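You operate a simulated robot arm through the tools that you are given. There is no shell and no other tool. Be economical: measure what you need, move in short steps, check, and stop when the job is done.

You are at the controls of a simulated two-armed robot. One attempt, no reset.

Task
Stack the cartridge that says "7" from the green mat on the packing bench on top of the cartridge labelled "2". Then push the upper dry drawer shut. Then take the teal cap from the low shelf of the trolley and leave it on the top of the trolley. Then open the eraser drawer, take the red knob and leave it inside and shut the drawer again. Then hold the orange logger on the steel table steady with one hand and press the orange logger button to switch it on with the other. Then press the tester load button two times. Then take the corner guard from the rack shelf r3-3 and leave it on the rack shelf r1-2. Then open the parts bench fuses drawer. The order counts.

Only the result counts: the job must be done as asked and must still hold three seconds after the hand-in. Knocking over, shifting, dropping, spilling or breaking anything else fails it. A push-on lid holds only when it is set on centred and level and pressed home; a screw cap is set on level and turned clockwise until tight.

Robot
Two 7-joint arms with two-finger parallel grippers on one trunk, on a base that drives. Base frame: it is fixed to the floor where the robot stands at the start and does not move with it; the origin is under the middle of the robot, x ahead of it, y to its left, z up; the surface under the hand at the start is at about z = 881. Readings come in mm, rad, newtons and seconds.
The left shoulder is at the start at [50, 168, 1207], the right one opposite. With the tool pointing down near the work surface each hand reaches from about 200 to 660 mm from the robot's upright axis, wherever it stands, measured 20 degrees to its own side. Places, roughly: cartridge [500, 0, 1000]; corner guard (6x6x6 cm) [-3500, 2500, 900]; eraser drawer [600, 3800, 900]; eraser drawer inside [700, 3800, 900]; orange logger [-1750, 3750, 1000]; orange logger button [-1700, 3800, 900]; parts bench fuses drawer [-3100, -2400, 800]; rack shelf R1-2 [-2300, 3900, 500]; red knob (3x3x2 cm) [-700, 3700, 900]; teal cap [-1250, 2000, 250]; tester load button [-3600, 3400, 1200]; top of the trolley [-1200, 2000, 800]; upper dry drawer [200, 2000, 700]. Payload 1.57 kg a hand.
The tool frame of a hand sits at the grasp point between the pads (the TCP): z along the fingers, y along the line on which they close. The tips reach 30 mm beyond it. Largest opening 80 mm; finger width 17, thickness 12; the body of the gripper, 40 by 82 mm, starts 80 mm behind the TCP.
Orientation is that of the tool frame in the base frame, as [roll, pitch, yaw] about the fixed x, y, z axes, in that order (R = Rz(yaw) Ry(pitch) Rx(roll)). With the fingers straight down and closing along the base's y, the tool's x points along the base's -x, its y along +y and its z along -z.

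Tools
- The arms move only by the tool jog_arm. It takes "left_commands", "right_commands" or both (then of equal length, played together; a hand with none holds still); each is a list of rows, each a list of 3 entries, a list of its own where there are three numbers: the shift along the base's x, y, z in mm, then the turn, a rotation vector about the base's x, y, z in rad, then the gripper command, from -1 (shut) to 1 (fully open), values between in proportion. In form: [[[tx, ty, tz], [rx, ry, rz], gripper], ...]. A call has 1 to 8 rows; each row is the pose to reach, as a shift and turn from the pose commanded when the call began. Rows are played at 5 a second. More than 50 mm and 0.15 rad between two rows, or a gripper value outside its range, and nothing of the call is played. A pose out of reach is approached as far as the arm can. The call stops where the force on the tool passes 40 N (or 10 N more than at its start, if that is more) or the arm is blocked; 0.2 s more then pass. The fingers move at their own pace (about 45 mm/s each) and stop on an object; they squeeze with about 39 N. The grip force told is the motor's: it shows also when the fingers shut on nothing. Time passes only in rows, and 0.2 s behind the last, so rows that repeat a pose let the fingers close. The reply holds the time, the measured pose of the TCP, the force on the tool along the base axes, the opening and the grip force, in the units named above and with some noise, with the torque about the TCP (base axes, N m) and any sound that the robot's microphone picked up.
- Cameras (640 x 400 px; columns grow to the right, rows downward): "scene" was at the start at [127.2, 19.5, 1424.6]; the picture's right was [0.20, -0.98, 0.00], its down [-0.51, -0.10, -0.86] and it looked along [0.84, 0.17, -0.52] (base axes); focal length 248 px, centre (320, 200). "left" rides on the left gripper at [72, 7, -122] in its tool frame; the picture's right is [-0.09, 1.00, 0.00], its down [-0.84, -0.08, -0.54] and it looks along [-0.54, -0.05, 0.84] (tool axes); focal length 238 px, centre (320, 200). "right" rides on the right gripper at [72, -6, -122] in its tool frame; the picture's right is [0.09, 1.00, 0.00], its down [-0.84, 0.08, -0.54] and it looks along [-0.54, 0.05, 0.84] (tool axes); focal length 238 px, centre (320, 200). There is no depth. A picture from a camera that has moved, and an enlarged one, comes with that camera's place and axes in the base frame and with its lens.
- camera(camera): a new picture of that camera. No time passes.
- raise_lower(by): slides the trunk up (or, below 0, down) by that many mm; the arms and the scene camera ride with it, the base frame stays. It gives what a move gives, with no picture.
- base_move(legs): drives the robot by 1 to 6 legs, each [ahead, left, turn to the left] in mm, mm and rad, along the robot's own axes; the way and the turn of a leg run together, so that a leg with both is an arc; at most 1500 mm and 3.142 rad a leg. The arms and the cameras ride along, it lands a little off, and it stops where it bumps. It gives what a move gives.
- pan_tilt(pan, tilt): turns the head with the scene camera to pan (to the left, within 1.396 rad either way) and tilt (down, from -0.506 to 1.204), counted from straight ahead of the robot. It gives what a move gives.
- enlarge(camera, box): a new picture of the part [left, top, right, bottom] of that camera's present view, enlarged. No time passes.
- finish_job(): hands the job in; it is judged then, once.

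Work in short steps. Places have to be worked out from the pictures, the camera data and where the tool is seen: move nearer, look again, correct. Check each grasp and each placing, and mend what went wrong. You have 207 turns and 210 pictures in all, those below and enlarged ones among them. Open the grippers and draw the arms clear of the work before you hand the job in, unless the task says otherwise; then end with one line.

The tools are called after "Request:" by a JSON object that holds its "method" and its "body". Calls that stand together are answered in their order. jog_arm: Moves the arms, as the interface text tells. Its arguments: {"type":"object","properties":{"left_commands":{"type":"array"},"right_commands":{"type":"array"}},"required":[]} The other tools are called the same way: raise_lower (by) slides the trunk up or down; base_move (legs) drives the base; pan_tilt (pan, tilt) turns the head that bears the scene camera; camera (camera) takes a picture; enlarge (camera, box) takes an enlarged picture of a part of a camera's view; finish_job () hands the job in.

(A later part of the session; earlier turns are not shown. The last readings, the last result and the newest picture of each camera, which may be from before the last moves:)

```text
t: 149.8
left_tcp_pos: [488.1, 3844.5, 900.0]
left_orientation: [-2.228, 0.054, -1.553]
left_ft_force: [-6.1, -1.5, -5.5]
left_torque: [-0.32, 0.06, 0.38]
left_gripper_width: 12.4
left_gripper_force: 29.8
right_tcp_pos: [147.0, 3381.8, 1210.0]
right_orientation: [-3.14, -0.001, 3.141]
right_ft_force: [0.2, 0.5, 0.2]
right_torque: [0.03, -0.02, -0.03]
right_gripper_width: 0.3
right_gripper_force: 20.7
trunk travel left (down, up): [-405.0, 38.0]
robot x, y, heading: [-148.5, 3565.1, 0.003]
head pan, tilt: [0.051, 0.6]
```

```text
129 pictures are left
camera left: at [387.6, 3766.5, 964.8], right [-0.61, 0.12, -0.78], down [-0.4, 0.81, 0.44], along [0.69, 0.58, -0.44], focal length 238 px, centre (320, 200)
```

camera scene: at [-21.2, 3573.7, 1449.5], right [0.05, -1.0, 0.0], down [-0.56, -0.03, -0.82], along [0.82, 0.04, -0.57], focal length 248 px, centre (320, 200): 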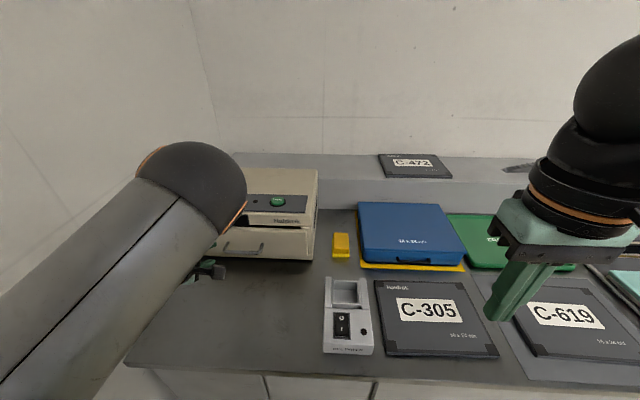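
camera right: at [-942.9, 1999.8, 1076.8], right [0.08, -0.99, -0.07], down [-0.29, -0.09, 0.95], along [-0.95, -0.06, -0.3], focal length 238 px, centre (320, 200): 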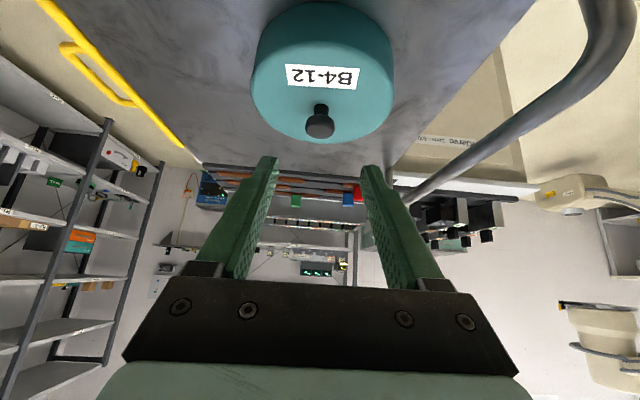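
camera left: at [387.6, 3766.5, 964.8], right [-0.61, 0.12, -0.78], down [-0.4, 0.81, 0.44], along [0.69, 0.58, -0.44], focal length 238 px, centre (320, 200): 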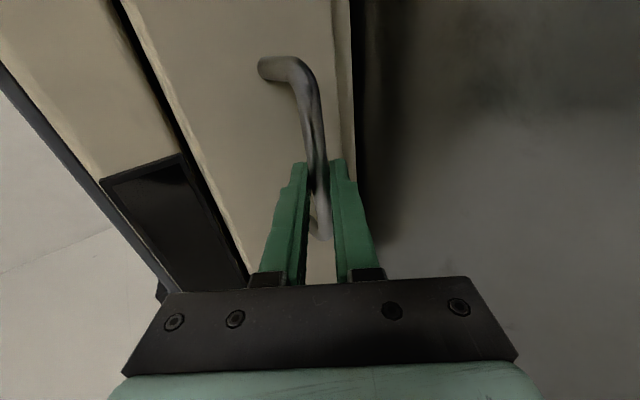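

Gripped the bar (12 mm). I pull the drawer by driving the base back 120 mm, keeping the arm posture.

Request:
{"method": "base_move", "body": {"legs": [[-120, 0, 0]]}}

Request:
{"method": "camera", "body": {"camera": "scene"}}

Request:
{"method": "camera", "body": {"camera": "left"}}

```text
t: 151.0
left_tcp_pos: [369.9, 3843.8, 900.7]
left_orientation: [-2.226, 0.054, -1.555]
left_ft_force: [1.5, -1.7, -15.8]
left_torque: [-0.25, 0.11, 0.44]
left_gripper_width: 12.4
left_gripper_force: 29.3
right_tcp_pos: [28.1, 3383.1, 1208.8]
right_orientation: [3.142, -0.002, -3.141]
right_ft_force: [-0.6, 0.0, 0.4]
right_torque: [-0.02, -0.05, 0.0]
right_gripper_width: 0.0
right_gripper_force: 21.6
trunk travel left (down, up): [-405.0, 38.0]
robot x, y, heading: [-268.8, 3566.2, 0.004]
head pan, tilt: [0.051, 0.6]
```

```text
128 pictures are left
camera scene: at [-140.4, 3574.4, 1449.2], right [0.05, -1.0, 0.0], down [-0.57, -0.03, -0.82], along [0.82, 0.04, -0.57], focal length 248 px, centre (320, 200)
```

scene: 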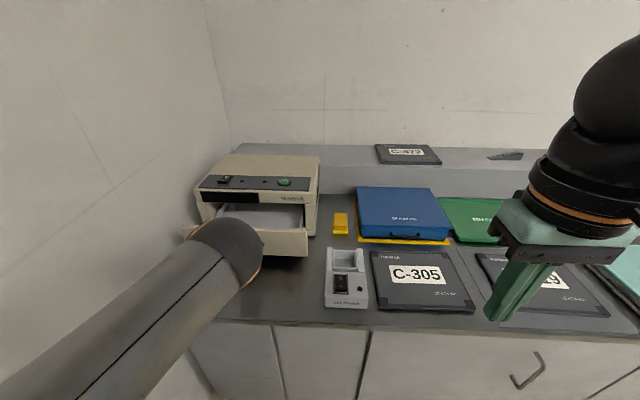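

```text
127 pictures are left
camera left: at [268.9, 3766.6, 964.7], right [-0.61, 0.13, -0.78], down [-0.4, 0.81, 0.44], along [0.69, 0.58, -0.44], focal length 238 px, centre (320, 200)
```

left: 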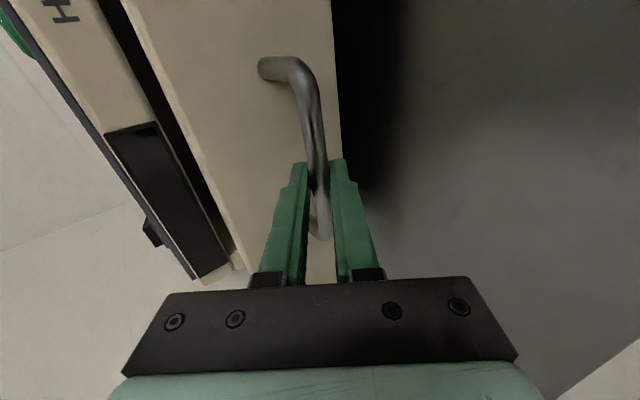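

The drawer is open ~120 mm. I release and back off along the tool axis.

Request:
{"method": "jog_arm", "body": {"left_commands": [[[0, 0, 0], [0, 0, 0], -0.2], [[0, 0, 0], [0, 0, 0], -0.2], [[-12, 0, 9], [0, 0, 0], -0.2], [[-32, 5, 24], [0, 0, 0], -0.2], [[-55, 15, 42], [0, 0, 0], -0.2], [[-80, 25, 65], [0, 0, 0], -0.5], [[-105, 35, 90], [0, 0, 0], -1]]}}

Request:
{"method": "camera", "body": {"camera": "scene"}}

```text
t: 152.6
left_tcp_pos: [262.0, 3879.2, 992.6]
left_orientation: [-2.226, 0.055, -1.557]
left_ft_force: [-0.3, -0.1, 0.4]
left_torque: [0.01, 0.0, 0.02]
left_gripper_width: 0.0
left_gripper_force: 7.4
right_tcp_pos: [26.6, 3381.9, 1210.2]
right_orientation: [3.14, 0.001, -3.141]
right_ft_force: [-0.5, 0.4, -0.5]
right_torque: [0.02, -0.06, 0.0]
right_gripper_width: 0.2
right_gripper_force: 21.2
trunk travel left (down, up): [-405.0, 38.0]
robot x, y, heading: [-268.4, 3568.1, -0.0]
head pan, tilt: [0.051, 0.6]
```

```text
126 pictures are left
camera scene: at [-142.5, 3573.5, 1449.5], right [0.05, -1.0, 0.0], down [-0.56, -0.03, -0.83], along [0.82, 0.04, -0.56], focal length 248 px, centre (320, 200)
```

scene: 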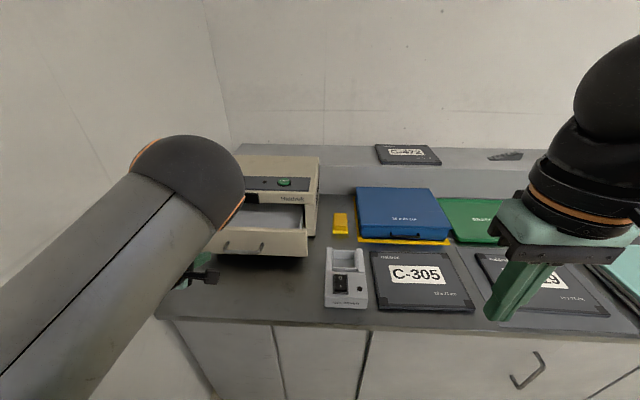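

Drawer stays open. I bring the left hand back to pointing down before driving to the steel table.

Request:
{"method": "jog_arm", "body": {"left_commands": [[[-5, 5, 5], [0, 0.14, 0], -1], [[-10, 10, 10], [0, 0.28, 0], -1], [[-15, 15, 15], [0, 0.42, 0], -1], [[-20, 20, 20], [0, 0.56, 0], -1], [[-25, 25, 25], [0, 0.7, 0], -1], [[-30, 30, 25], [0, 0.82, 0], -1], [[-35, 30, 25], [0, 0.92, 0], -1]]}}

Request:
{"method": "base_move", "body": {"legs": [[-130, -420, 0], [0, 0, 1.57]]}}

Request:
{"method": "pan_tilt", "body": {"pan": 0.2, "tilt": 0.6}}

Request:
{"method": "camera", "body": {"camera": "scene"}}

```text
t: 154.2
left_tcp_pos: [230.6, 3909.2, 1016.2]
left_orientation: [3.135, 0.047, -1.605]
left_ft_force: [0.2, 0.1, 0.2]
left_torque: [0.0, 0.02, 0.01]
left_gripper_width: 0.1
left_gripper_force: 21.4
right_tcp_pos: [27.3, 3382.3, 1209.2]
right_orientation: [-3.141, -0.001, -3.141]
right_ft_force: [-0.1, 0.3, 0.1]
right_torque: [-0.01, 0.02, 0.0]
right_gripper_width: 0.0
right_gripper_force: 21.3
trunk travel left (down, up): [-405.0, 38.0]
robot x, y, heading: [-270.6, 3568.5, -0.001]
head pan, tilt: [0.051, 0.6]
```

```text
t: 162.3
left_tcp_pos: [-743.2, 3643.9, 1017.1]
left_orientation: [3.134, 0.044, -0.031]
left_ft_force: [-0.2, -0.1, -0.5]
left_torque: [-0.01, 0.04, -0.01]
left_gripper_width: 0.0
left_gripper_force: 21.1
right_tcp_pos: [-216.3, 3444.9, 1209.0]
right_orientation: [-3.141, 0.001, -1.566]
right_ft_force: [0.3, -0.3, -0.3]
right_torque: [0.01, -0.03, 0.03]
right_gripper_width: 0.3
right_gripper_force: 21.5
trunk travel left (down, up): [-405.0, 38.0]
robot x, y, heading: [-402.1, 3145.1, 1.579]
head pan, tilt: [0.051, 0.6]
```

```text
t: 163.0
left_tcp_pos: [-742.9, 3643.8, 1016.3]
left_orientation: [3.139, 0.046, -0.029]
left_ft_force: [-0.1, 0.9, -0.2]
left_torque: [-0.01, 0.01, 0.0]
left_gripper_width: 0.0
left_gripper_force: 21.5
right_tcp_pos: [-216.1, 3444.2, 1208.5]
right_orientation: [3.139, 0.001, -1.567]
right_ft_force: [-0.5, -0.2, -0.4]
right_torque: [-0.02, -0.02, -0.01]
right_gripper_width: 0.2
right_gripper_force: 21.3
trunk travel left (down, up): [-405.0, 38.0]
robot x, y, heading: [-399.8, 3149.3, 1.576]
head pan, tilt: [0.201, 0.6]
```

```text
125 pictures are left
camera scene: at [-419.0, 3275.1, 1449.5], right [0.98, 0.2, 0.0], down [0.12, -0.55, -0.83], along [-0.17, 0.81, -0.56], focal length 248 px, centre (320, 200)
```

scene: 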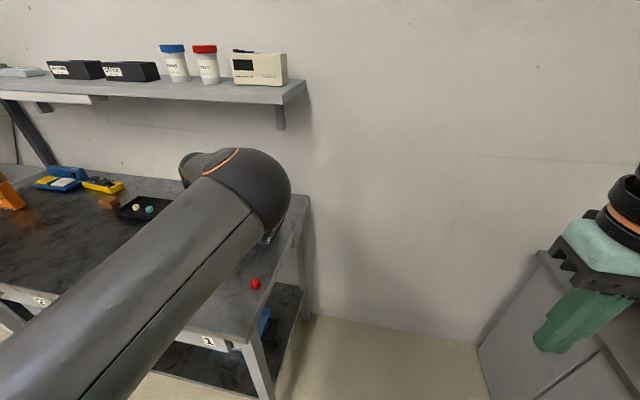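

The red knob is near [-675,3655] right by the left hand. I check with the left camera.

Request:
{"method": "camera", "body": {"camera": "left"}}

```text
124 pictures are left
camera left: at [-667.4, 3634.7, 1134.3], right [-0.12, -0.99, 0.01], down [-0.81, 0.1, 0.58], along [-0.58, 0.06, -0.81], focal length 238 px, centre (320, 200)
```

left: 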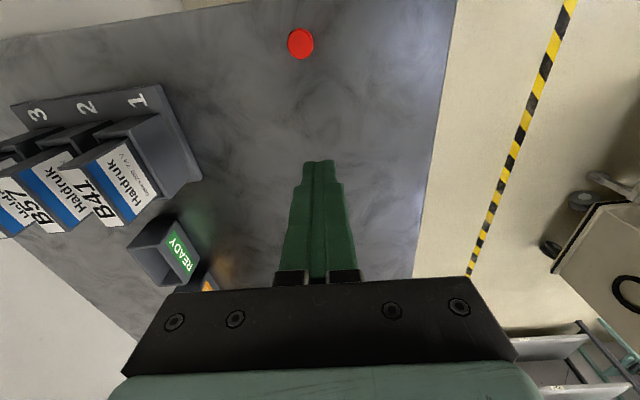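

Both cameras agree: knob at [-674,3650], top z≈900. I hover above it with the fingers open.

Request:
{"method": "jog_arm", "body": {"left_commands": [[[23, 2, -10], [0, -0.02, 0.01], 0], [[46, 4, -20], [0, -0.045, 0.02], 0.5], [[69, 6, -36], [0, -0.045, 0.03], 0.5]]}}

Request:
{"method": "camera", "body": {"camera": "left"}}

```text
t: 163.8
left_tcp_pos: [-675.2, 3650.9, 981.1]
left_orientation: [3.138, 0.001, -0.001]
left_ft_force: [-0.3, -0.8, -0.3]
left_torque: [0.01, 0.02, 0.03]
left_gripper_width: 60.0
left_gripper_force: 0.0
right_tcp_pos: [-215.3, 3444.7, 1210.5]
right_orientation: [3.14, 0.001, -1.567]
right_ft_force: [0.0, -1.0, -0.2]
right_torque: [0.0, 0.03, -0.01]
right_gripper_width: 0.2
right_gripper_force: 21.3
trunk travel left (down, up): [-405.0, 38.0]
robot x, y, heading: [-399.5, 3148.3, 1.578]
head pan, tilt: [0.201, 0.6]
```

```text
123 pictures are left
camera left: at [-603.1, 3643.5, 1102.2], right [-0.09, -1.0, 0.0], down [-0.84, 0.08, 0.54], along [-0.54, 0.05, -0.84], focal length 238 px, centre (320, 200)
```

left: 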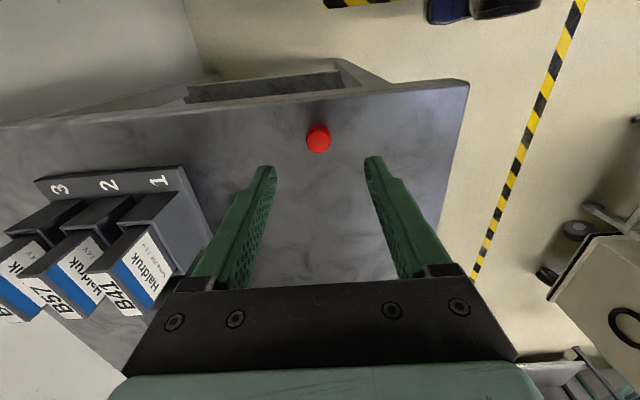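

Aligned. I lower to z≈917 and close.

Request:
{"method": "jog_arm", "body": {"left_commands": [[[1, 0.5, -30], [0, 0, 0], 0.5], [[1, 0.5, -55], [0, 0, 0], 0.5], [[1, 0.5, -64], [0, 0, 0], 0.5], [[1, 0.5, -64], [0, 0, 0], -1], [[1, 0.5, -64], [0, 0, 0], -1], [[1, 0.5, -64], [0, 0, 0], -1], [[1, 0.5, -64], [0, 0, 0], -1]]}}

Request:
{"method": "camera", "body": {"camera": "left"}}

```text
t: 165.4
left_tcp_pos: [-673.5, 3650.5, 917.4]
left_orientation: [3.138, 0.0, 0.0]
left_ft_force: [-0.5, -0.4, 0.1]
left_torque: [0.02, 0.02, 0.04]
left_gripper_width: 20.2
left_gripper_force: 28.0
right_tcp_pos: [-215.6, 3444.2, 1209.2]
right_orientation: [3.14, 0.0, -1.566]
right_ft_force: [-0.7, 0.5, -0.4]
right_torque: [0.02, 0.01, 0.0]
right_gripper_width: 0.0
right_gripper_force: 20.8
trunk travel left (down, up): [-405.0, 38.0]
robot x, y, heading: [-399.2, 3146.1, 1.578]
head pan, tilt: [0.201, 0.6]
```

```text
122 pictures are left
camera left: at [-602.7, 3643.3, 1037.8], right [-0.09, -1.0, 0.0], down [-0.84, 0.08, 0.54], along [-0.54, 0.05, -0.84], focal length 238 px, centre (320, 200)
```

left: 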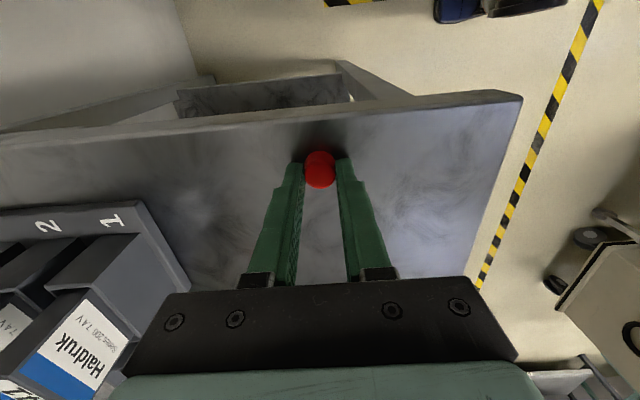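

Closing on the knob; I let the squeeze settle and lift slowly.

Request:
{"method": "jog_arm", "body": {"left_commands": [[[0, 0, 0], [0, 0, 0], -1], [[0, 0, 0], [0, 0, 0], -1], [[0, 0, 8], [0, 0, 0], -1], [[0, 0, 20], [0, 0, 0], -1], [[0, 0, 40], [0, 0, 0], -1], [[0, 0, 70], [0, 0, 0], -1], [[0, 0, 100], [0, 0, 0], -1]]}}

Request:
{"method": "camera", "body": {"camera": "left"}}

```text
t: 167.0
left_tcp_pos: [-673.5, 3649.3, 1017.2]
left_orientation: [3.138, 0.001, 0.0]
left_ft_force: [0.6, -0.6, -1.0]
left_torque: [-0.02, 0.0, -0.01]
left_gripper_width: 18.8
left_gripper_force: 33.0
right_tcp_pos: [-216.0, 3443.0, 1208.9]
right_orientation: [3.14, 0.0, -1.568]
right_ft_force: [0.1, 0.0, -0.1]
right_torque: [-0.01, 0.0, -0.03]
right_gripper_width: 0.0
right_gripper_force: 21.2
trunk travel left (down, up): [-405.0, 38.0]
robot x, y, heading: [-398.3, 3146.8, 1.579]
head pan, tilt: [0.201, 0.6]
```

```text
121 pictures are left
camera left: at [-603.2, 3643.3, 1138.4], right [-0.09, -1.0, 0.0], down [-0.84, 0.08, 0.54], along [-0.54, 0.05, -0.84], focal length 238 px, centre (320, 200)
```

left: 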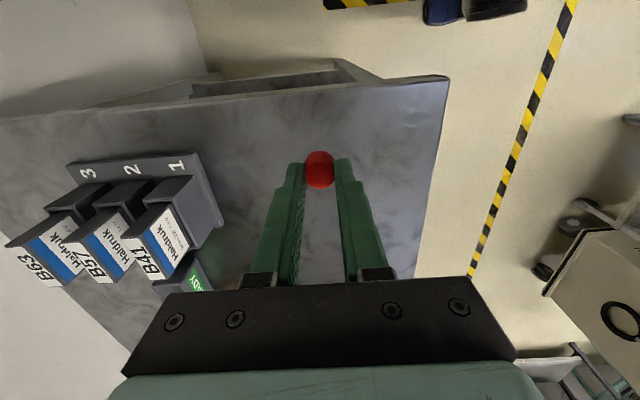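

Knob is held. I drive back to the eraser: turn right, slide left, then forward.

Request:
{"method": "base_move", "body": {"legs": [[0, 0, -1.577], [0, 420, 0], [240, 0, 0]]}}

Request:
{"method": "pan_tilt", "body": {"pan": 0.1, "tilt": 0.65}}

Request:
{"method": "camera", "body": {"camera": "scene"}}

Request:
{"method": "camera", "body": {"camera": "left"}}

```text
t: 173.8
left_tcp_pos: [104.6, 3712.7, 1015.3]
left_orientation: [3.135, 0.002, -1.568]
left_ft_force: [-1.0, -0.9, 0.1]
left_torque: [0.02, 0.04, -0.01]
left_gripper_width: 18.6
left_gripper_force: 32.8
right_tcp_pos: [-99.3, 3255.2, 1209.9]
right_orientation: [3.141, -0.002, -3.137]
right_ft_force: [0.2, -0.9, -0.5]
right_torque: [0.01, 0.01, 0.03]
right_gripper_width: 0.0
right_gripper_force: 21.0
trunk travel left (down, up): [-405.0, 38.0]
robot x, y, heading: [-398.0, 3436.3, 0.001]
head pan, tilt: [0.201, 0.6]
stopped in leg 2: the robot was blocked; the commanded pose is now the measured one
```

```text
t: 174.5
left_tcp_pos: [104.6, 3712.4, 1017.2]
left_orientation: [3.137, 0.001, -1.569]
left_ft_force: [0.4, -1.3, -0.1]
left_torque: [0.02, -0.02, 0.02]
left_gripper_width: 18.4
left_gripper_force: 33.1
right_tcp_pos: [-101.2, 3254.9, 1208.5]
right_orientation: [-3.141, 0.001, -3.138]
right_ft_force: [0.7, 0.6, 0.6]
right_torque: [0.01, 0.0, 0.03]
right_gripper_width: 0.0
right_gripper_force: 21.4
trunk travel left (down, up): [-405.0, 38.0]
robot x, y, heading: [-399.2, 3441.5, 0.009]
head pan, tilt: [0.099, 0.649]
```

```text
120 pictures are left
camera scene: at [-272.8, 3448.8, 1445.2], right [0.11, -0.99, 0.0], down [-0.6, -0.06, -0.8], along [0.79, 0.08, -0.6], focal length 248 px, centre (320, 200)
```

scene: 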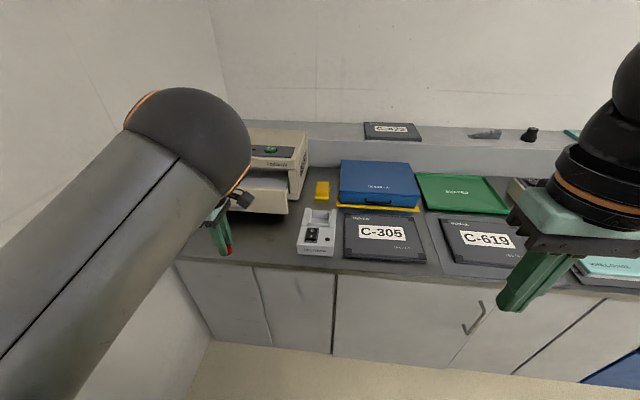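

```text
119 pictures are left
camera left: at [97.8, 3640.2, 1138.0], right [-1.0, 0.09, 0.0], down [0.08, 0.84, 0.54], along [0.05, 0.54, -0.84], focal length 238 px, centre (320, 200)
```

left: 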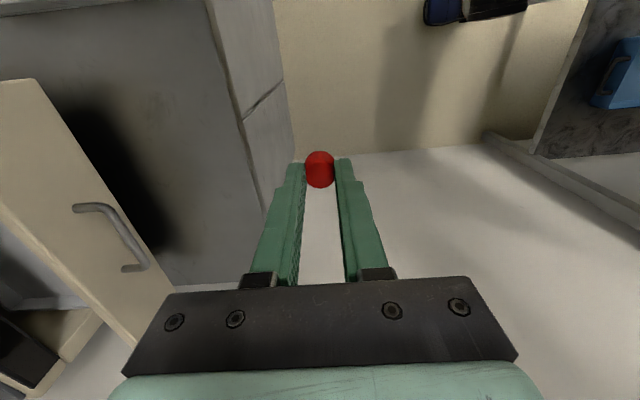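

The base touched the steel table's corner; I go forward 130 mm first and then slide left.

Request:
{"method": "base_move", "body": {"legs": [[130, -5, 0], [0, 135, 0]]}}

Request:
{"method": "camera", "body": {"camera": "left"}}

Request:
{"method": "pan_tilt", "body": {"pan": 1.39, "tilt": 0.5}}

Request:
{"method": "camera", "body": {"camera": "scene"}}

```text
t: 177.2
left_tcp_pos: [233.9, 3844.3, 1016.4]
left_orientation: [3.137, 0.001, -1.57]
left_ft_force: [0.6, 0.2, -0.5]
left_torque: [0.0, -0.01, -0.04]
left_gripper_width: 18.4
left_gripper_force: 32.9
right_tcp_pos: [27.3, 3386.2, 1209.4]
right_orientation: [-3.141, -0.001, -3.137]
right_ft_force: [0.8, -0.7, 0.7]
right_torque: [-0.02, 0.02, 0.0]
right_gripper_width: 0.0
right_gripper_force: 21.5
trunk travel left (down, up): [-405.0, 38.0]
robot x, y, heading: [-267.0, 3568.4, 0.006]
head pan, tilt: [0.099, 0.649]
```

```text
118 pictures are left
camera left: at [226.8, 3772.0, 1137.9], right [-1.0, 0.09, 0.0], down [0.08, 0.84, 0.54], along [0.05, 0.54, -0.84], focal length 238 px, centre (320, 200)
```

left: 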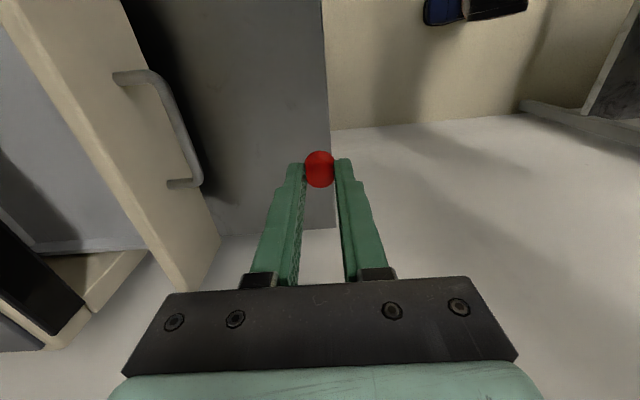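

```text
t: 178.7
left_tcp_pos: [233.6, 3843.5, 1017.3]
left_orientation: [3.138, 0.002, -1.57]
left_ft_force: [-0.3, -0.3, -0.9]
left_torque: [0.02, -0.02, -0.03]
left_gripper_width: 18.3
left_gripper_force: 32.4
right_tcp_pos: [27.8, 3384.8, 1208.5]
right_orientation: [3.14, -0.001, -3.136]
right_ft_force: [-0.1, 0.2, -0.4]
right_torque: [0.0, 0.04, 0.01]
right_gripper_width: 0.0
right_gripper_force: 21.4
trunk travel left (down, up): [-405.0, 38.0]
robot x, y, heading: [-270.1, 3568.8, 0.006]
head pan, tilt: [1.389, 0.499]
```

```text
117 pictures are left
camera scene: at [-214.1, 3660.6, 1458.6], right [0.98, -0.17, 0.0], down [-0.08, -0.47, -0.88], along [0.15, 0.86, -0.48], focal length 248 px, centre (320, 200)
```

scene: 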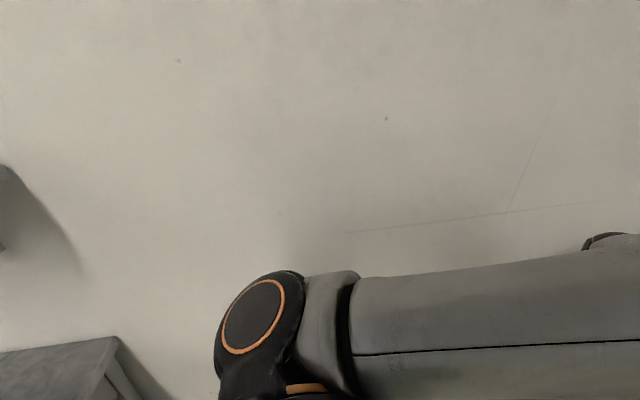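

Drawer's front panel inner edge is at x≈424, its mouth ends at the device face x≈525. I drive forward 130 mm so the hand can reach over it.

Request:
{"method": "base_move", "body": {"legs": [[130, 0, 0]]}}

Request:
{"method": "jog_arm", "body": {"left_commands": [[[35, -5, 0], [0, 0, 0], -1], [[70, -12, 0], [0, 0, 0], -1], [[105, -20, 0], [0, 0, 0], -1]]}}

Request:
{"method": "camera", "body": {"camera": "left"}}

Request:
{"method": "pan_tilt", "body": {"pan": 0.25, "tilt": 0.65}}

Request:
{"method": "camera", "body": {"camera": "scene"}}

```text
t: 179.9
left_tcp_pos: [363.0, 3846.4, 1017.0]
left_orientation: [3.137, 0.001, -1.57]
left_ft_force: [1.0, -0.9, -0.2]
left_torque: [-0.01, 0.03, 0.0]
left_gripper_width: 18.1
left_gripper_force: 32.6
right_tcp_pos: [157.5, 3387.2, 1209.2]
right_orientation: [3.14, -0.001, -3.135]
right_ft_force: [-0.1, -0.2, -0.6]
right_torque: [0.03, 0.04, 0.01]
right_gripper_width: 0.1
right_gripper_force: 21.3
trunk travel left (down, up): [-405.0, 38.0]
robot x, y, heading: [-139.1, 3569.5, 0.011]
head pan, tilt: [1.389, 0.499]
```

```text
t: 180.7
left_tcp_pos: [467.4, 3825.6, 1014.8]
left_orientation: [3.134, 0.0, -1.567]
left_ft_force: [-0.4, -0.2, 1.0]
left_torque: [-0.01, 0.02, -0.01]
left_gripper_width: 20.5
left_gripper_force: 33.9
right_tcp_pos: [158.2, 3388.0, 1209.4]
right_orientation: [-3.139, -0.002, -3.135]
right_ft_force: [-0.2, 0.6, 0.2]
right_torque: [0.01, 0.05, -0.01]
right_gripper_width: 0.0
right_gripper_force: 21.0
trunk travel left (down, up): [-405.0, 38.0]
robot x, y, heading: [-139.5, 3568.2, 0.008]
head pan, tilt: [1.389, 0.499]
```

```text
116 pictures are left
camera left: at [461.2, 3753.7, 1136.3], right [-1.0, 0.09, 0.01], down [0.08, 0.84, 0.54], along [0.04, 0.54, -0.84], focal length 238 px, centre (320, 200)
```

left: 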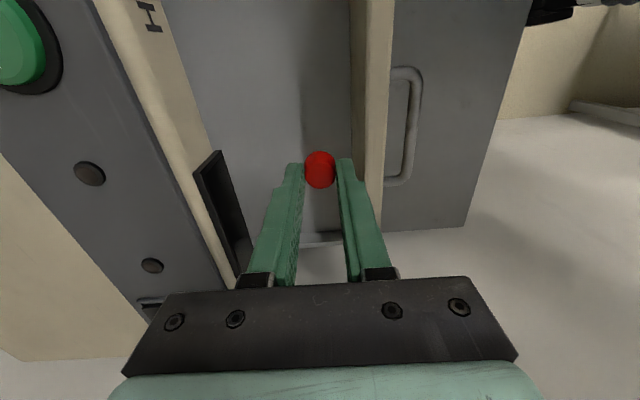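

```text
t: 182.1
left_tcp_pos: [467.2, 3825.4, 1017.0]
left_orientation: [3.138, 0.001, -1.57]
left_ft_force: [0.6, 0.3, -1.0]
left_torque: [-0.03, -0.01, 0.0]
left_gripper_width: 20.4
left_gripper_force: 33.6
right_tcp_pos: [157.8, 3386.8, 1208.6]
right_orientation: [3.141, 0.001, -3.135]
right_ft_force: [0.1, -0.3, 0.8]
right_torque: [-0.01, -0.01, 0.04]
right_gripper_width: 0.2
right_gripper_force: 21.3
trunk travel left (down, up): [-405.0, 38.0]
robot x, y, heading: [-139.0, 3569.0, 0.011]
head pan, tilt: [0.25, 0.649]
```

```text
115 pictures are left
camera scene: at [-16.9, 3594.1, 1445.2], right [0.26, -0.97, 0.0], down [-0.58, -0.15, -0.8], along [0.77, 0.2, -0.6], focal length 248 px, centre (320, 200)
```

scene: 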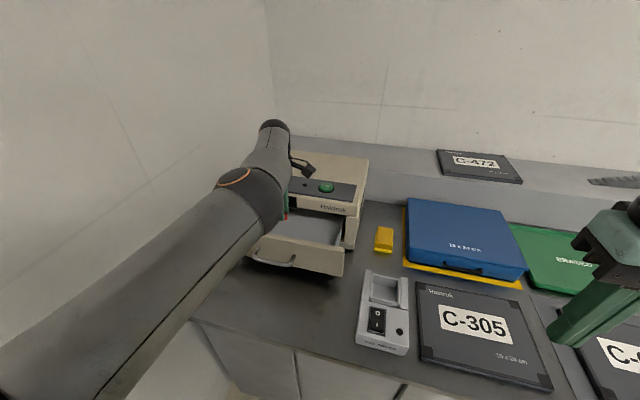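

The panel spans x≈411–439 and the device face is at ≈550, so I centre at x≈490 and lower the knob into the drawer.

Request:
{"method": "jog_arm", "body": {"left_commands": [[[22, 0, 0], [0, 0, 0], -1], [[22, 0, -30], [0, 0, 0], -1], [[22, 0, -60], [0, 0, 0], -1], [[22, 0, -85], [0, 0, 0], -1], [[22, 0, -95], [0, 0, 0], -1]]}}

Request:
{"method": "camera", "body": {"camera": "left"}}

Request:
{"method": "enlarge", "body": {"camera": "scene", "box": [230, 150, 390, 300]}}

```text
t: 183.3
left_tcp_pos: [475.2, 3829.4, 922.6]
left_orientation: [3.137, 0.001, -1.569]
left_ft_force: [1.2, -0.7, 0.2]
left_torque: [0.0, -0.01, -0.02]
left_gripper_width: 20.5
left_gripper_force: 34.5
left hand out of reach, approached as far as the arm can: row 2, 3, 4, 5
right_tcp_pos: [156.8, 3387.0, 1209.5]
right_orientation: [3.139, 0.0, -3.135]
right_ft_force: [0.1, 0.2, -0.1]
right_torque: [0.01, -0.01, 0.02]
right_gripper_width: 0.2
right_gripper_force: 21.5
trunk travel left (down, up): [-405.0, 38.0]
robot x, y, heading: [-141.4, 3571.6, 0.002]
head pan, tilt: [0.25, 0.649]
```

```text
114 pictures are left
camera left: at [467.9, 3755.9, 1043.7], right [-1.0, 0.09, 0.0], down [0.08, 0.84, 0.54], along [0.04, 0.54, -0.84], focal length 238 px, centre (320, 200)
```

left: 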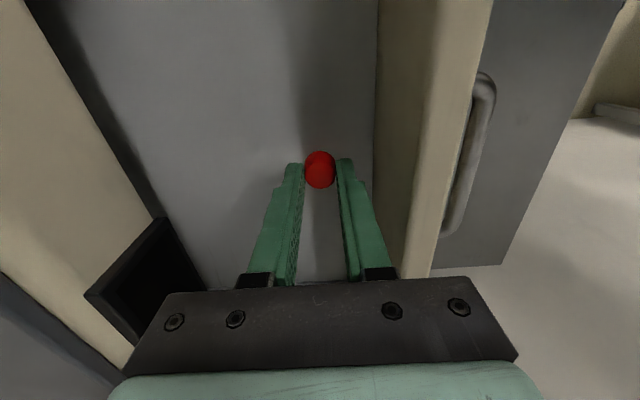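

```text
2.67 times, centred on (310, 225) of scene
camera zoom: at [-16.8, 3594.1, 1445.2], right [0.25, -0.97, 0.0], down [-0.58, -0.15, -0.8], along [0.77, 0.2, -0.6], focal length 660 px, centre (347, 133)
```

zoom: 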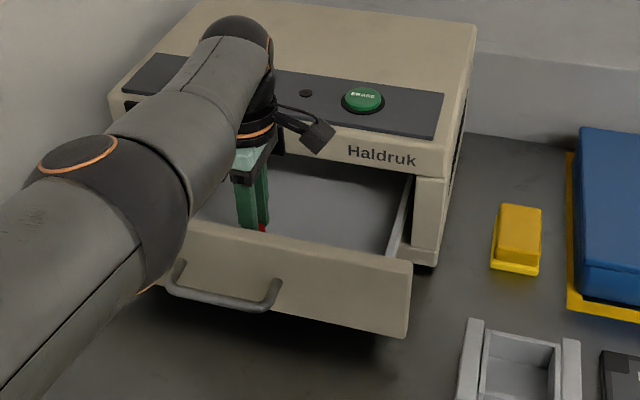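

The knob is inside the drawer. I lower a little more, then open slightly and rise.

Request:
{"method": "jog_arm", "body": {"left_commands": [[[3, 0, -5], [0, 0, 0], -1], [[3, 0, -9], [0, 0, 0], -1], [[3, 0, -9], [0, 0, 0], -0.25], [[3, 0, -9], [0, 0, 0], -0.15], [[3, 0, 5], [0, 0, 0], -0.15], [[3, 0, 40], [0, 0, 0], -0.15], [[3, 0, 80], [0, 0, 0], -0.15], [[0, 0, 110], [0, 0, 0], -0.15]]}}

Request:
{"method": "camera", "body": {"camera": "left"}}

```text
t: 185.1
left_tcp_pos: [475.9, 3828.7, 1033.6]
left_orientation: [3.138, 0.0, -1.568]
left_ft_force: [-0.1, 0.2, -0.5]
left_torque: [0.01, 0.06, -0.01]
left_gripper_width: 33.8
left_gripper_force: 0.0
right_tcp_pos: [157.7, 3386.3, 1208.4]
right_orientation: [3.138, 0.001, -3.134]
right_ft_force: [0.5, 0.2, -0.7]
right_torque: [0.01, 0.0, -0.01]
right_gripper_width: 0.0
right_gripper_force: 21.4
trunk travel left (down, up): [-405.0, 38.0]
robot x, y, heading: [-141.8, 3570.3, 0.004]
head pan, tilt: [0.25, 0.649]
```

```text
112 pictures are left
camera left: at [468.2, 3756.0, 1154.6], right [-1.0, 0.09, 0.0], down [0.08, 0.84, 0.54], along [0.05, 0.54, -0.84], focal length 238 px, centre (320, 200)
```

left: 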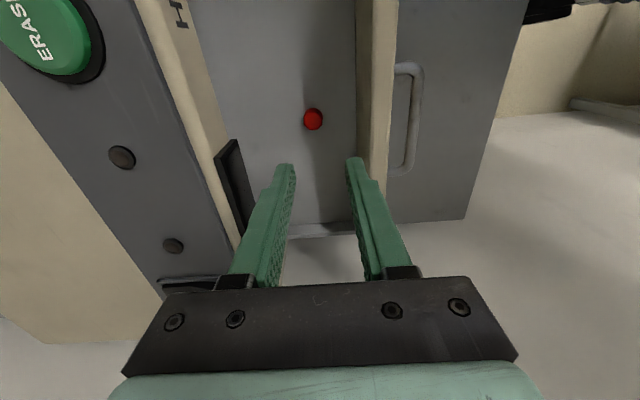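

The knob lies in the drawer. I retract the hand in front of the drawer and pitch the closed fingers forward to push it shut.

Request:
{"method": "jog_arm", "body": {"left_commands": [[[-45, 5, 10], [0, 0, 0], -1], [[-90, 15, 10], [0, 0, 0], -1], [[-135, 25, 10], [0, 0, 0], -1], [[-160, 35, 0], [0, -0.14, 0], -1], [[-165, 40, -10], [0, -0.28, 0], -1], [[-165, 40, -20], [0, -0.42, 0], -1], [[-160, 40, -30], [0, -0.56, 0], -1], [[-155, 40, -40], [0, -0.7, 0], -1]]}}

Request:
{"method": "jog_arm", "body": {"left_commands": [[[5, 0, -10], [0, -0.12, 0], -1], [[10, 0, -25], [0, -0.22, 0], -1], [[15, 0, -40], [0, -0.22, 0], -1]]}}

Request:
{"method": "camera", "body": {"camera": "left"}}

Request:
{"method": "camera", "body": {"camera": "scene"}}

```text
t: 186.7
left_tcp_pos: [349.3, 3880.7, 1094.1]
left_orientation: [-2.426, 0.002, -1.547]
left_ft_force: [0.6, 1.0, -0.6]
left_torque: [-0.03, 0.0, -0.02]
left_gripper_width: 0.0
left_gripper_force: 20.7
left hand out of reach, approached as far as the arm can: row 2, 3, 4, 5, 6
right_tcp_pos: [157.1, 3386.9, 1209.3]
right_orientation: [3.14, 0.002, -3.134]
right_ft_force: [0.3, 0.2, 0.8]
right_torque: [-0.01, 0.01, 0.03]
right_gripper_width: 0.0
right_gripper_force: 21.1
trunk travel left (down, up): [-405.0, 38.0]
robot x, y, heading: [-138.6, 3573.1, 0.007]
head pan, tilt: [0.25, 0.649]
stopped in row 7 (left hand): the arm was blocked; the commanded pose is now the measured one
```

```text
t: 187.3
left_tcp_pos: [383.1, 3885.0, 1170.1]
left_orientation: [-2.013, 0.008, -1.538]
left_ft_force: [0.0, 0.5, 0.3]
left_torque: [-0.02, -0.01, 0.01]
left_gripper_width: 0.1
left_gripper_force: 20.3
right_tcp_pos: [158.2, 3386.4, 1209.9]
right_orientation: [3.14, 0.002, -3.135]
right_ft_force: [-0.5, 0.2, 0.2]
right_torque: [0.01, 0.02, 0.0]
right_gripper_width: 0.2
right_gripper_force: 21.2
trunk travel left (down, up): [-405.0, 38.0]
robot x, y, heading: [-138.7, 3567.3, 0.005]
head pan, tilt: [0.25, 0.649]
stopped in row 3 (left hand): the arm was blocked; the commanded pose is now the measured one
```

```text
111 pictures are left
camera left: at [271.7, 3809.2, 1214.6], right [-0.43, 0.09, -0.9], down [-0.48, 0.82, 0.31], along [0.76, 0.57, -0.31], focal length 238 px, centre (320, 200)
```

left: 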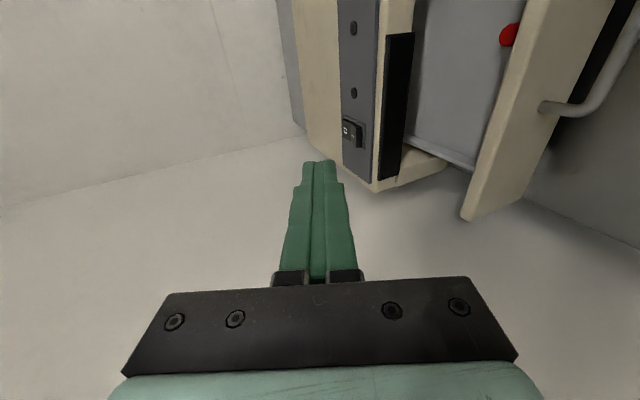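

```text
110 pictures are left
camera scene: at [-16.9, 3594.0, 1445.2], right [0.25, -0.97, 0.0], down [-0.58, -0.15, -0.8], along [0.77, 0.2, -0.6], focal length 248 px, centre (320, 200)
```

scene: 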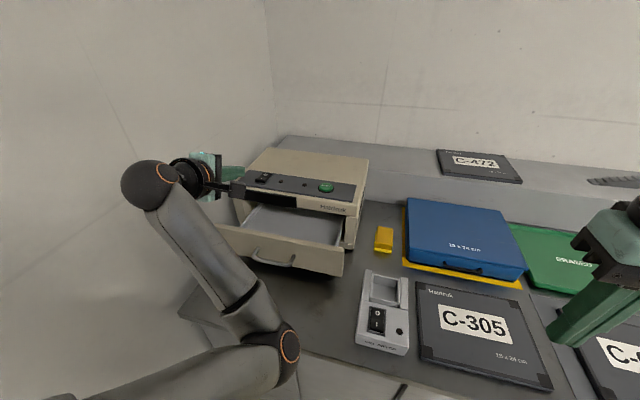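

The left arm swung into an elbow-low posture, but nothing was touched. I'll instead push with the base: back off 160 mm, set the hand extended and nearly down in front of the panel, then drive forward.

Request:
{"method": "base_move", "body": {"legs": [[-160, 0, 0]]}}

Request:
{"method": "jog_arm", "body": {"left_commands": [[[15, -8, -20], [0, 0.14, 0], -1], [[30, -16, -40], [0, 0.28, 0], -1], [[45, -24, -60], [0, 0.42, 0], -1], [[60, -32, -85], [0, 0.56, 0], -1], [[75, -42, -110], [0, 0.7, 0], -1], [[92, -52, -135], [0, 0.82, 0], -1]]}}

Request:
{"method": "camera", "body": {"camera": "scene"}}

Request:
{"method": "camera", "body": {"camera": "left"}}

```text
t: 188.7
left_tcp_pos: [224.8, 3885.1, 1170.6]
left_orientation: [-2.012, 0.009, -1.537]
left_ft_force: [-0.6, 0.0, 0.5]
left_torque: [0.0, -0.01, 0.02]
left_gripper_width: 0.0
left_gripper_force: 21.4
right_tcp_pos: [-2.2, 3385.7, 1209.0]
right_orientation: [3.14, -0.001, -3.135]
right_ft_force: [0.4, 0.1, -0.6]
right_torque: [-0.02, 0.0, 0.01]
right_gripper_width: 0.0
right_gripper_force: 21.3
trunk travel left (down, up): [-405.0, 38.0]
robot x, y, heading: [-299.5, 3569.1, 0.003]
head pan, tilt: [0.25, 0.649]
```

```text
t: 190.1
left_tcp_pos: [315.9, 3833.7, 1034.9]
left_orientation: [-2.837, 0.03, -1.552]
left_ft_force: [0.2, -1.1, 0.1]
left_torque: [0.01, 0.0, -0.02]
left_gripper_width: 0.0
left_gripper_force: 21.7
right_tcp_pos: [-0.4, 3386.4, 1208.2]
right_orientation: [3.139, -0.002, -3.135]
right_ft_force: [0.7, -0.1, 0.6]
right_torque: [-0.01, 0.02, 0.04]
right_gripper_width: 0.2
right_gripper_force: 21.5
trunk travel left (down, up): [-405.0, 38.0]
robot x, y, heading: [-297.5, 3567.4, 0.008]
head pan, tilt: [0.25, 0.649]
```

```text
109 pictures are left
camera scene: at [-175.5, 3592.9, 1445.1], right [0.25, -0.97, 0.0], down [-0.59, -0.15, -0.8], along [0.77, 0.2, -0.6], focal length 248 px, centre (320, 200)
```

scene: 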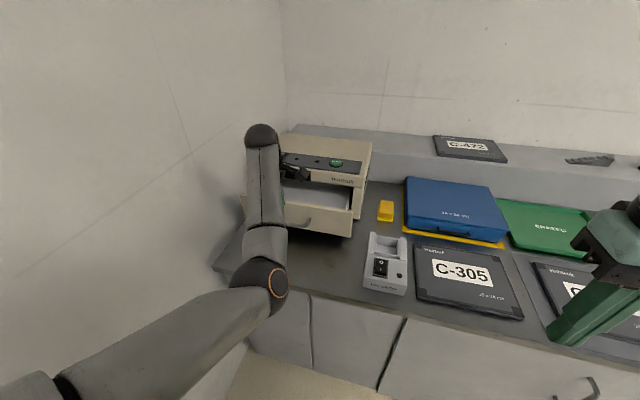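

```text
108 pictures are left
camera left: at [273.5, 3756.7, 1146.5], right [-0.95, 0.08, -0.3], down [-0.11, 0.82, 0.56], along [0.29, 0.57, -0.77], focal length 238 px, centre (320, 200)
```

left: 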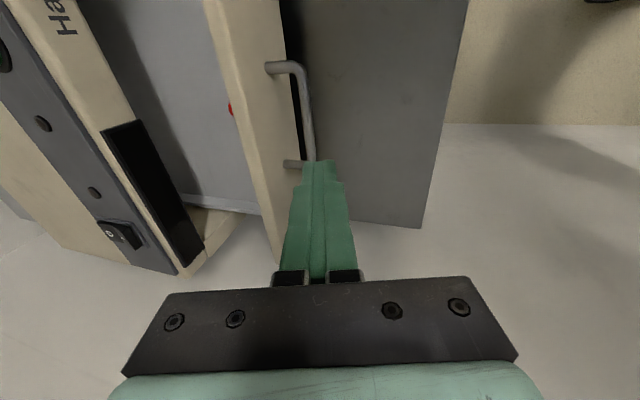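

Hand is in front of the drawer. I lower it so the tips are just above the handle bar level.

Request:
{"method": "jog_arm", "body": {"left_commands": [[[0, 0, -30], [0, 0, 0], -1], [[0, -3, -60], [0, 0, 0], -1], [[0, -6, -86], [0, 0, 0], -1]]}}

Request:
{"method": "camera", "body": {"camera": "left"}}

Request:
{"method": "camera", "body": {"camera": "scene"}}

```text
t: 190.9
left_tcp_pos: [315.2, 3825.9, 946.5]
left_orientation: [-2.835, 0.029, -1.554]
left_ft_force: [-0.3, 0.7, 0.3]
left_torque: [0.01, -0.01, 0.02]
left_gripper_width: 0.1
left_gripper_force: 20.9
right_tcp_pos: [-1.7, 3385.3, 1209.2]
right_orientation: [3.141, -0.001, -3.133]
right_ft_force: [-0.3, -0.2, 0.0]
right_torque: [0.0, 0.02, 0.01]
right_gripper_width: 0.1
right_gripper_force: 21.8
trunk travel left (down, up): [-405.0, 38.0]
robot x, y, heading: [-303.6, 3565.6, 0.004]
head pan, tilt: [0.25, 0.649]
```

```text
107 pictures are left
camera left: at [272.3, 3749.7, 1058.7], right [-0.95, 0.08, -0.3], down [-0.1, 0.82, 0.56], along [0.29, 0.57, -0.77], focal length 238 px, centre (320, 200)
```

left: 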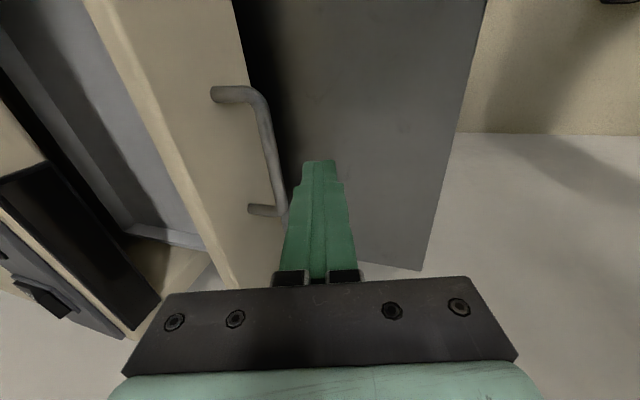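

```text
106 pictures are left
camera scene: at [-175.8, 3592.9, 1445.2], right [0.25, -0.97, 0.0], down [-0.58, -0.15, -0.8], along [0.77, 0.2, -0.6], focal length 248 px, centre (320, 200)
```

scene: 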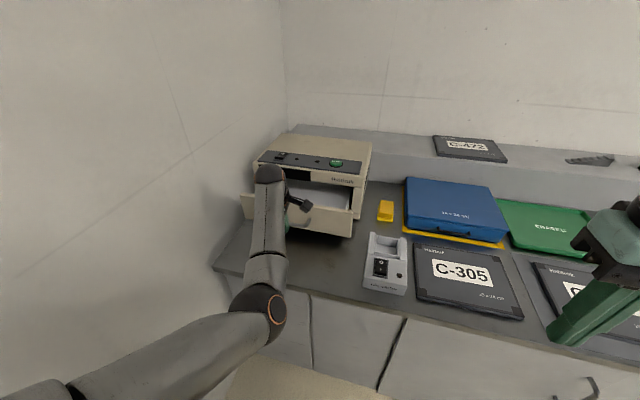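

Setup is good. I drive forward 150 mm to push the drawer.

Request:
{"method": "base_move", "body": {"legs": [[150, 0, 0]]}}

Request:
{"method": "camera", "body": {"camera": "scene"}}

Request:
{"method": "camera", "body": {"camera": "left"}}

```text
t: 192.3
left_tcp_pos: [466.6, 3826.9, 948.0]
left_orientation: [-2.834, 0.03, -1.554]
left_ft_force: [-0.1, 0.4, 0.6]
left_torque: [0.01, 0.0, 0.0]
left_gripper_width: 0.0
left_gripper_force: 21.5
right_tcp_pos: [148.8, 3386.7, 1209.1]
right_orientation: [3.14, -0.001, -3.136]
right_ft_force: [-0.7, 0.0, 0.3]
right_torque: [0.01, 0.05, -0.01]
right_gripper_width: 0.0
right_gripper_force: 21.5
trunk travel left (down, up): [-405.0, 38.0]
robot x, y, heading: [-148.4, 3570.4, 0.007]
head pan, tilt: [0.25, 0.649]
```

```text
105 pictures are left
camera scene: at [-24.5, 3593.8, 1445.1], right [0.25, -0.97, 0.0], down [-0.59, -0.15, -0.8], along [0.77, 0.2, -0.61], focal length 248 px, centre (320, 200)
```

scene: 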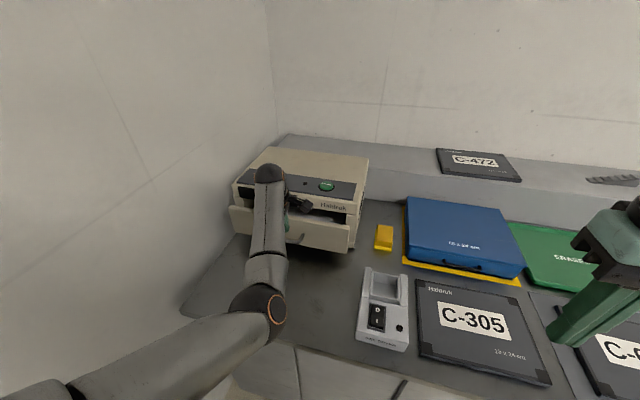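

```text
104 pictures are left
camera left: at [423.5, 3750.5, 1058.6], right [-0.95, 0.08, -0.3], down [-0.1, 0.82, 0.56], along [0.29, 0.57, -0.77], focal length 238 px, centre (320, 200)
```

left: 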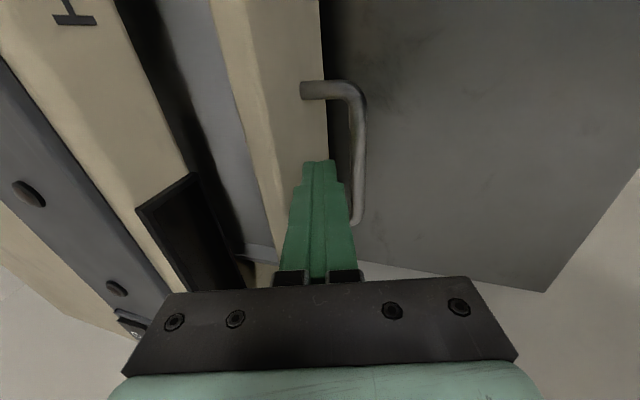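

Mostly in. I drive 30 mm more and check.

Request:
{"method": "base_move", "body": {"legs": [[30, 0, 0]]}}

Request:
{"method": "camera", "body": {"camera": "left"}}

Request:
{"method": "enlarge", "body": {"camera": "scene", "box": [210, 130, 390, 280]}}

```text
t: 193.1
left_tcp_pos: [495.5, 3827.6, 947.2]
left_orientation: [-2.835, 0.028, -1.554]
left_ft_force: [0.4, 0.1, -0.1]
left_torque: [0.01, 0.01, 0.0]
left_gripper_width: 0.1
left_gripper_force: 21.7
right_tcp_pos: [178.8, 3386.1, 1208.4]
right_orientation: [3.14, -0.001, -3.138]
right_ft_force: [0.7, 0.5, -0.7]
right_torque: [-0.01, -0.02, -0.02]
right_gripper_width: 0.0
right_gripper_force: 21.5
trunk travel left (down, up): [-405.0, 38.0]
robot x, y, heading: [-123.3, 3568.7, 0.006]
head pan, tilt: [0.25, 0.649]
```

```text
103 pictures are left
camera left: at [453.4, 3750.8, 1058.3], right [-0.95, 0.08, -0.3], down [-0.1, 0.82, 0.56], along [0.29, 0.57, -0.77], focal length 238 px, centre (320, 200)
```

left: 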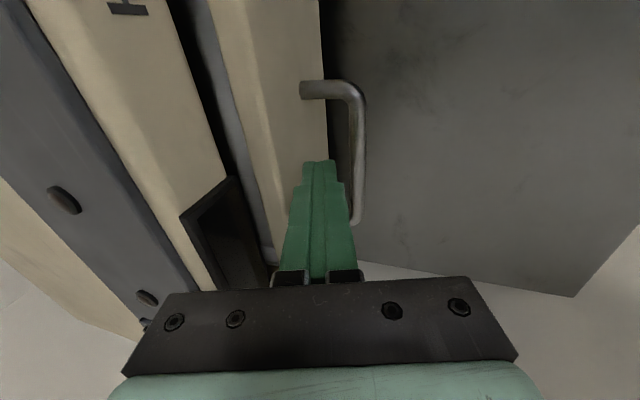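

```text
2.67 times, centred on (300, 205) of scene
camera zoom: at [5.6, 3594.0, 1445.0], right [0.25, -0.97, 0.0], down [-0.59, -0.15, -0.8], along [0.77, 0.2, -0.61], focal length 660 px, centre (373, 187)
```

zoom: 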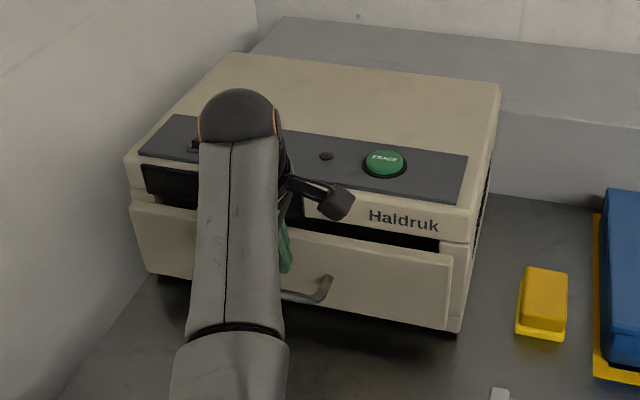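

About 15 mm remain. To keep the gripper body off the device face, I pitch the hand 0.3 rad more, which also advances the tip, then push on with the arm.

Request:
{"method": "jog_arm", "body": {"left_commands": [[[-3, 0, 0], [0, -0.15, 0], -1], [[-3, 0, 0], [0, -0.3, 0], -1], [[3, 0, 0], [0, -0.3, 0], -1], [[9, 0, 0], [0, -0.3, 0], -1]]}}

Request:
{"method": "camera", "body": {"camera": "left"}}

Request:
{"method": "enlarge", "body": {"camera": "scene", "box": [210, 130, 390, 280]}}

```text
t: 194.3
left_tcp_pos: [509.8, 3835.6, 971.1]
left_orientation: [-2.484, 0.035, -1.528]
left_ft_force: [-19.6, -0.6, 11.9]
left_torque: [-0.05, 0.16, -0.14]
left_gripper_width: 0.1
left_gripper_force: 21.4
right_tcp_pos: [176.2, 3385.5, 1210.6]
right_orientation: [3.139, 0.002, -3.136]
right_ft_force: [-0.6, -1.0, 0.2]
right_torque: [0.03, -0.03, 0.01]
right_gripper_width: 0.0
right_gripper_force: 21.1
trunk travel left (down, up): [-405.0, 38.0]
robot x, y, heading: [-121.6, 3571.0, 0.007]
head pan, tilt: [0.25, 0.649]
stopped in row 4 (left hand): the force on the tool passed its limit at 42 N (the readings are from after the stop); the commanded pose is now the measured one
```

```text
101 pictures are left
camera left: at [431.9, 3756.2, 1060.2], right [-0.79, 0.08, -0.6], down [-0.3, 0.81, 0.5], along [0.53, 0.58, -0.62], focal length 238 px, centre (320, 200)
```

left: 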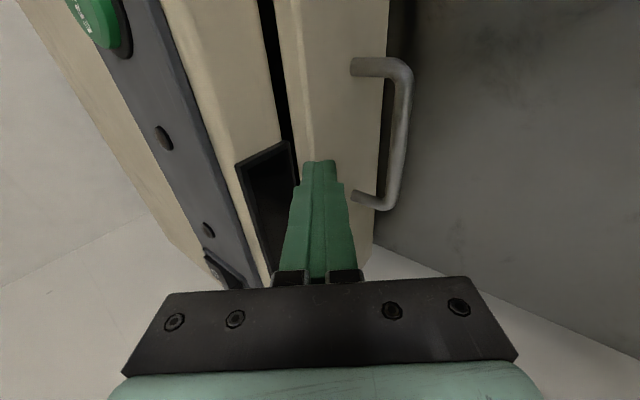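

```text
2.67 times, centred on (300, 205) of scene
camera zoom: at [-0.4, 3593.0, 1445.5], right [0.26, -0.97, 0.0], down [-0.58, -0.15, -0.8], along [0.77, 0.2, -0.6], focal length 660 px, centre (373, 187)
```

zoom: 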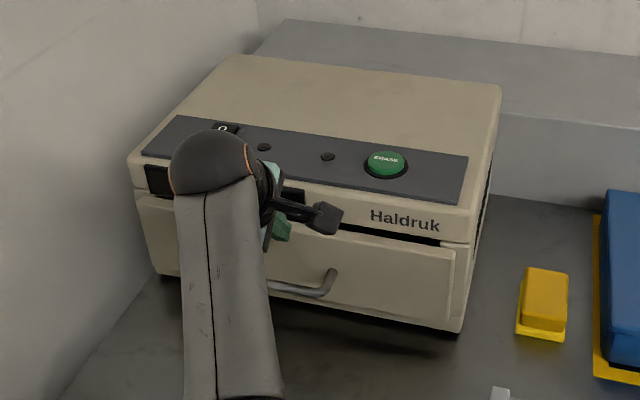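

The push was stopped by 42 N; the bar computes to x≈492, its closed position. I back off with the base and inspect.

Request:
{"method": "base_move", "body": {"legs": [[-120, 0, 0]]}}

Request:
{"method": "enlarge", "body": {"camera": "scene", "box": [210, 130, 390, 280]}}

Request:
{"method": "camera", "body": {"camera": "left"}}

```text
t: 195.5
left_tcp_pos: [392.2, 3833.1, 968.2]
left_orientation: [-2.487, 0.033, -1.53]
left_ft_force: [0.1, -0.8, -0.2]
left_torque: [0.02, -0.04, 0.04]
left_gripper_width: 0.0
left_gripper_force: 21.0
right_tcp_pos: [58.8, 3385.8, 1209.6]
right_orientation: [3.14, -0.001, -3.135]
right_ft_force: [0.3, 0.3, 0.7]
right_torque: [0.03, -0.01, -0.01]
right_gripper_width: 0.1
right_gripper_force: 21.4
trunk travel left (down, up): [-405.0, 38.0]
robot x, y, heading: [-236.9, 3571.8, 0.009]
head pan, tilt: [0.25, 0.649]
```

```text
2.67 times, centred on (300, 205) of scene
camera zoom: at [-115.9, 3593.4, 1445.3], right [0.25, -0.97, 0.0], down [-0.58, -0.15, -0.8], along [0.77, 0.2, -0.6], focal length 660 px, centre (373, 187)
```

zoom: 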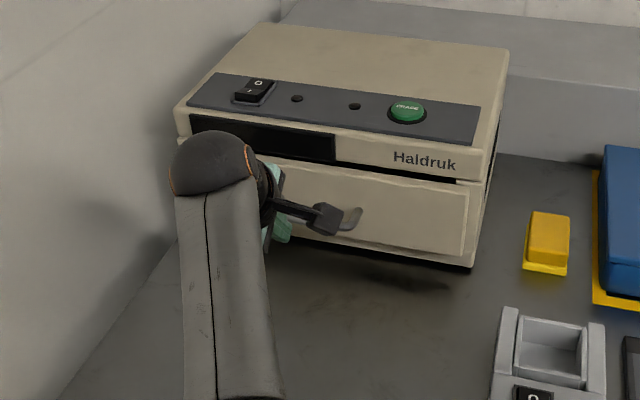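

```text
98 pictures are left
camera left: at [315.8, 3755.3, 1057.7], right [-0.79, 0.08, -0.6], down [-0.3, 0.81, 0.5], along [0.53, 0.58, -0.62], focal length 238 px, centre (320, 200)
```

left: 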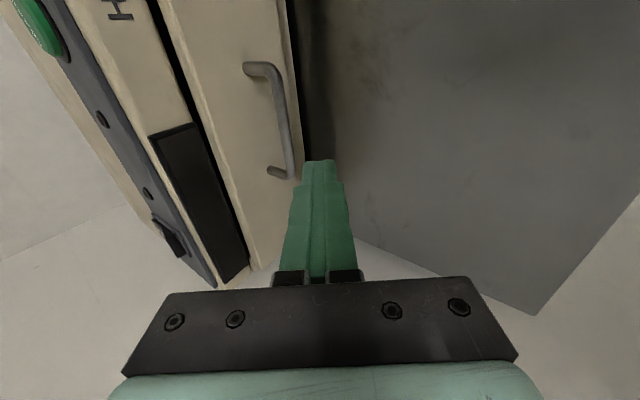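

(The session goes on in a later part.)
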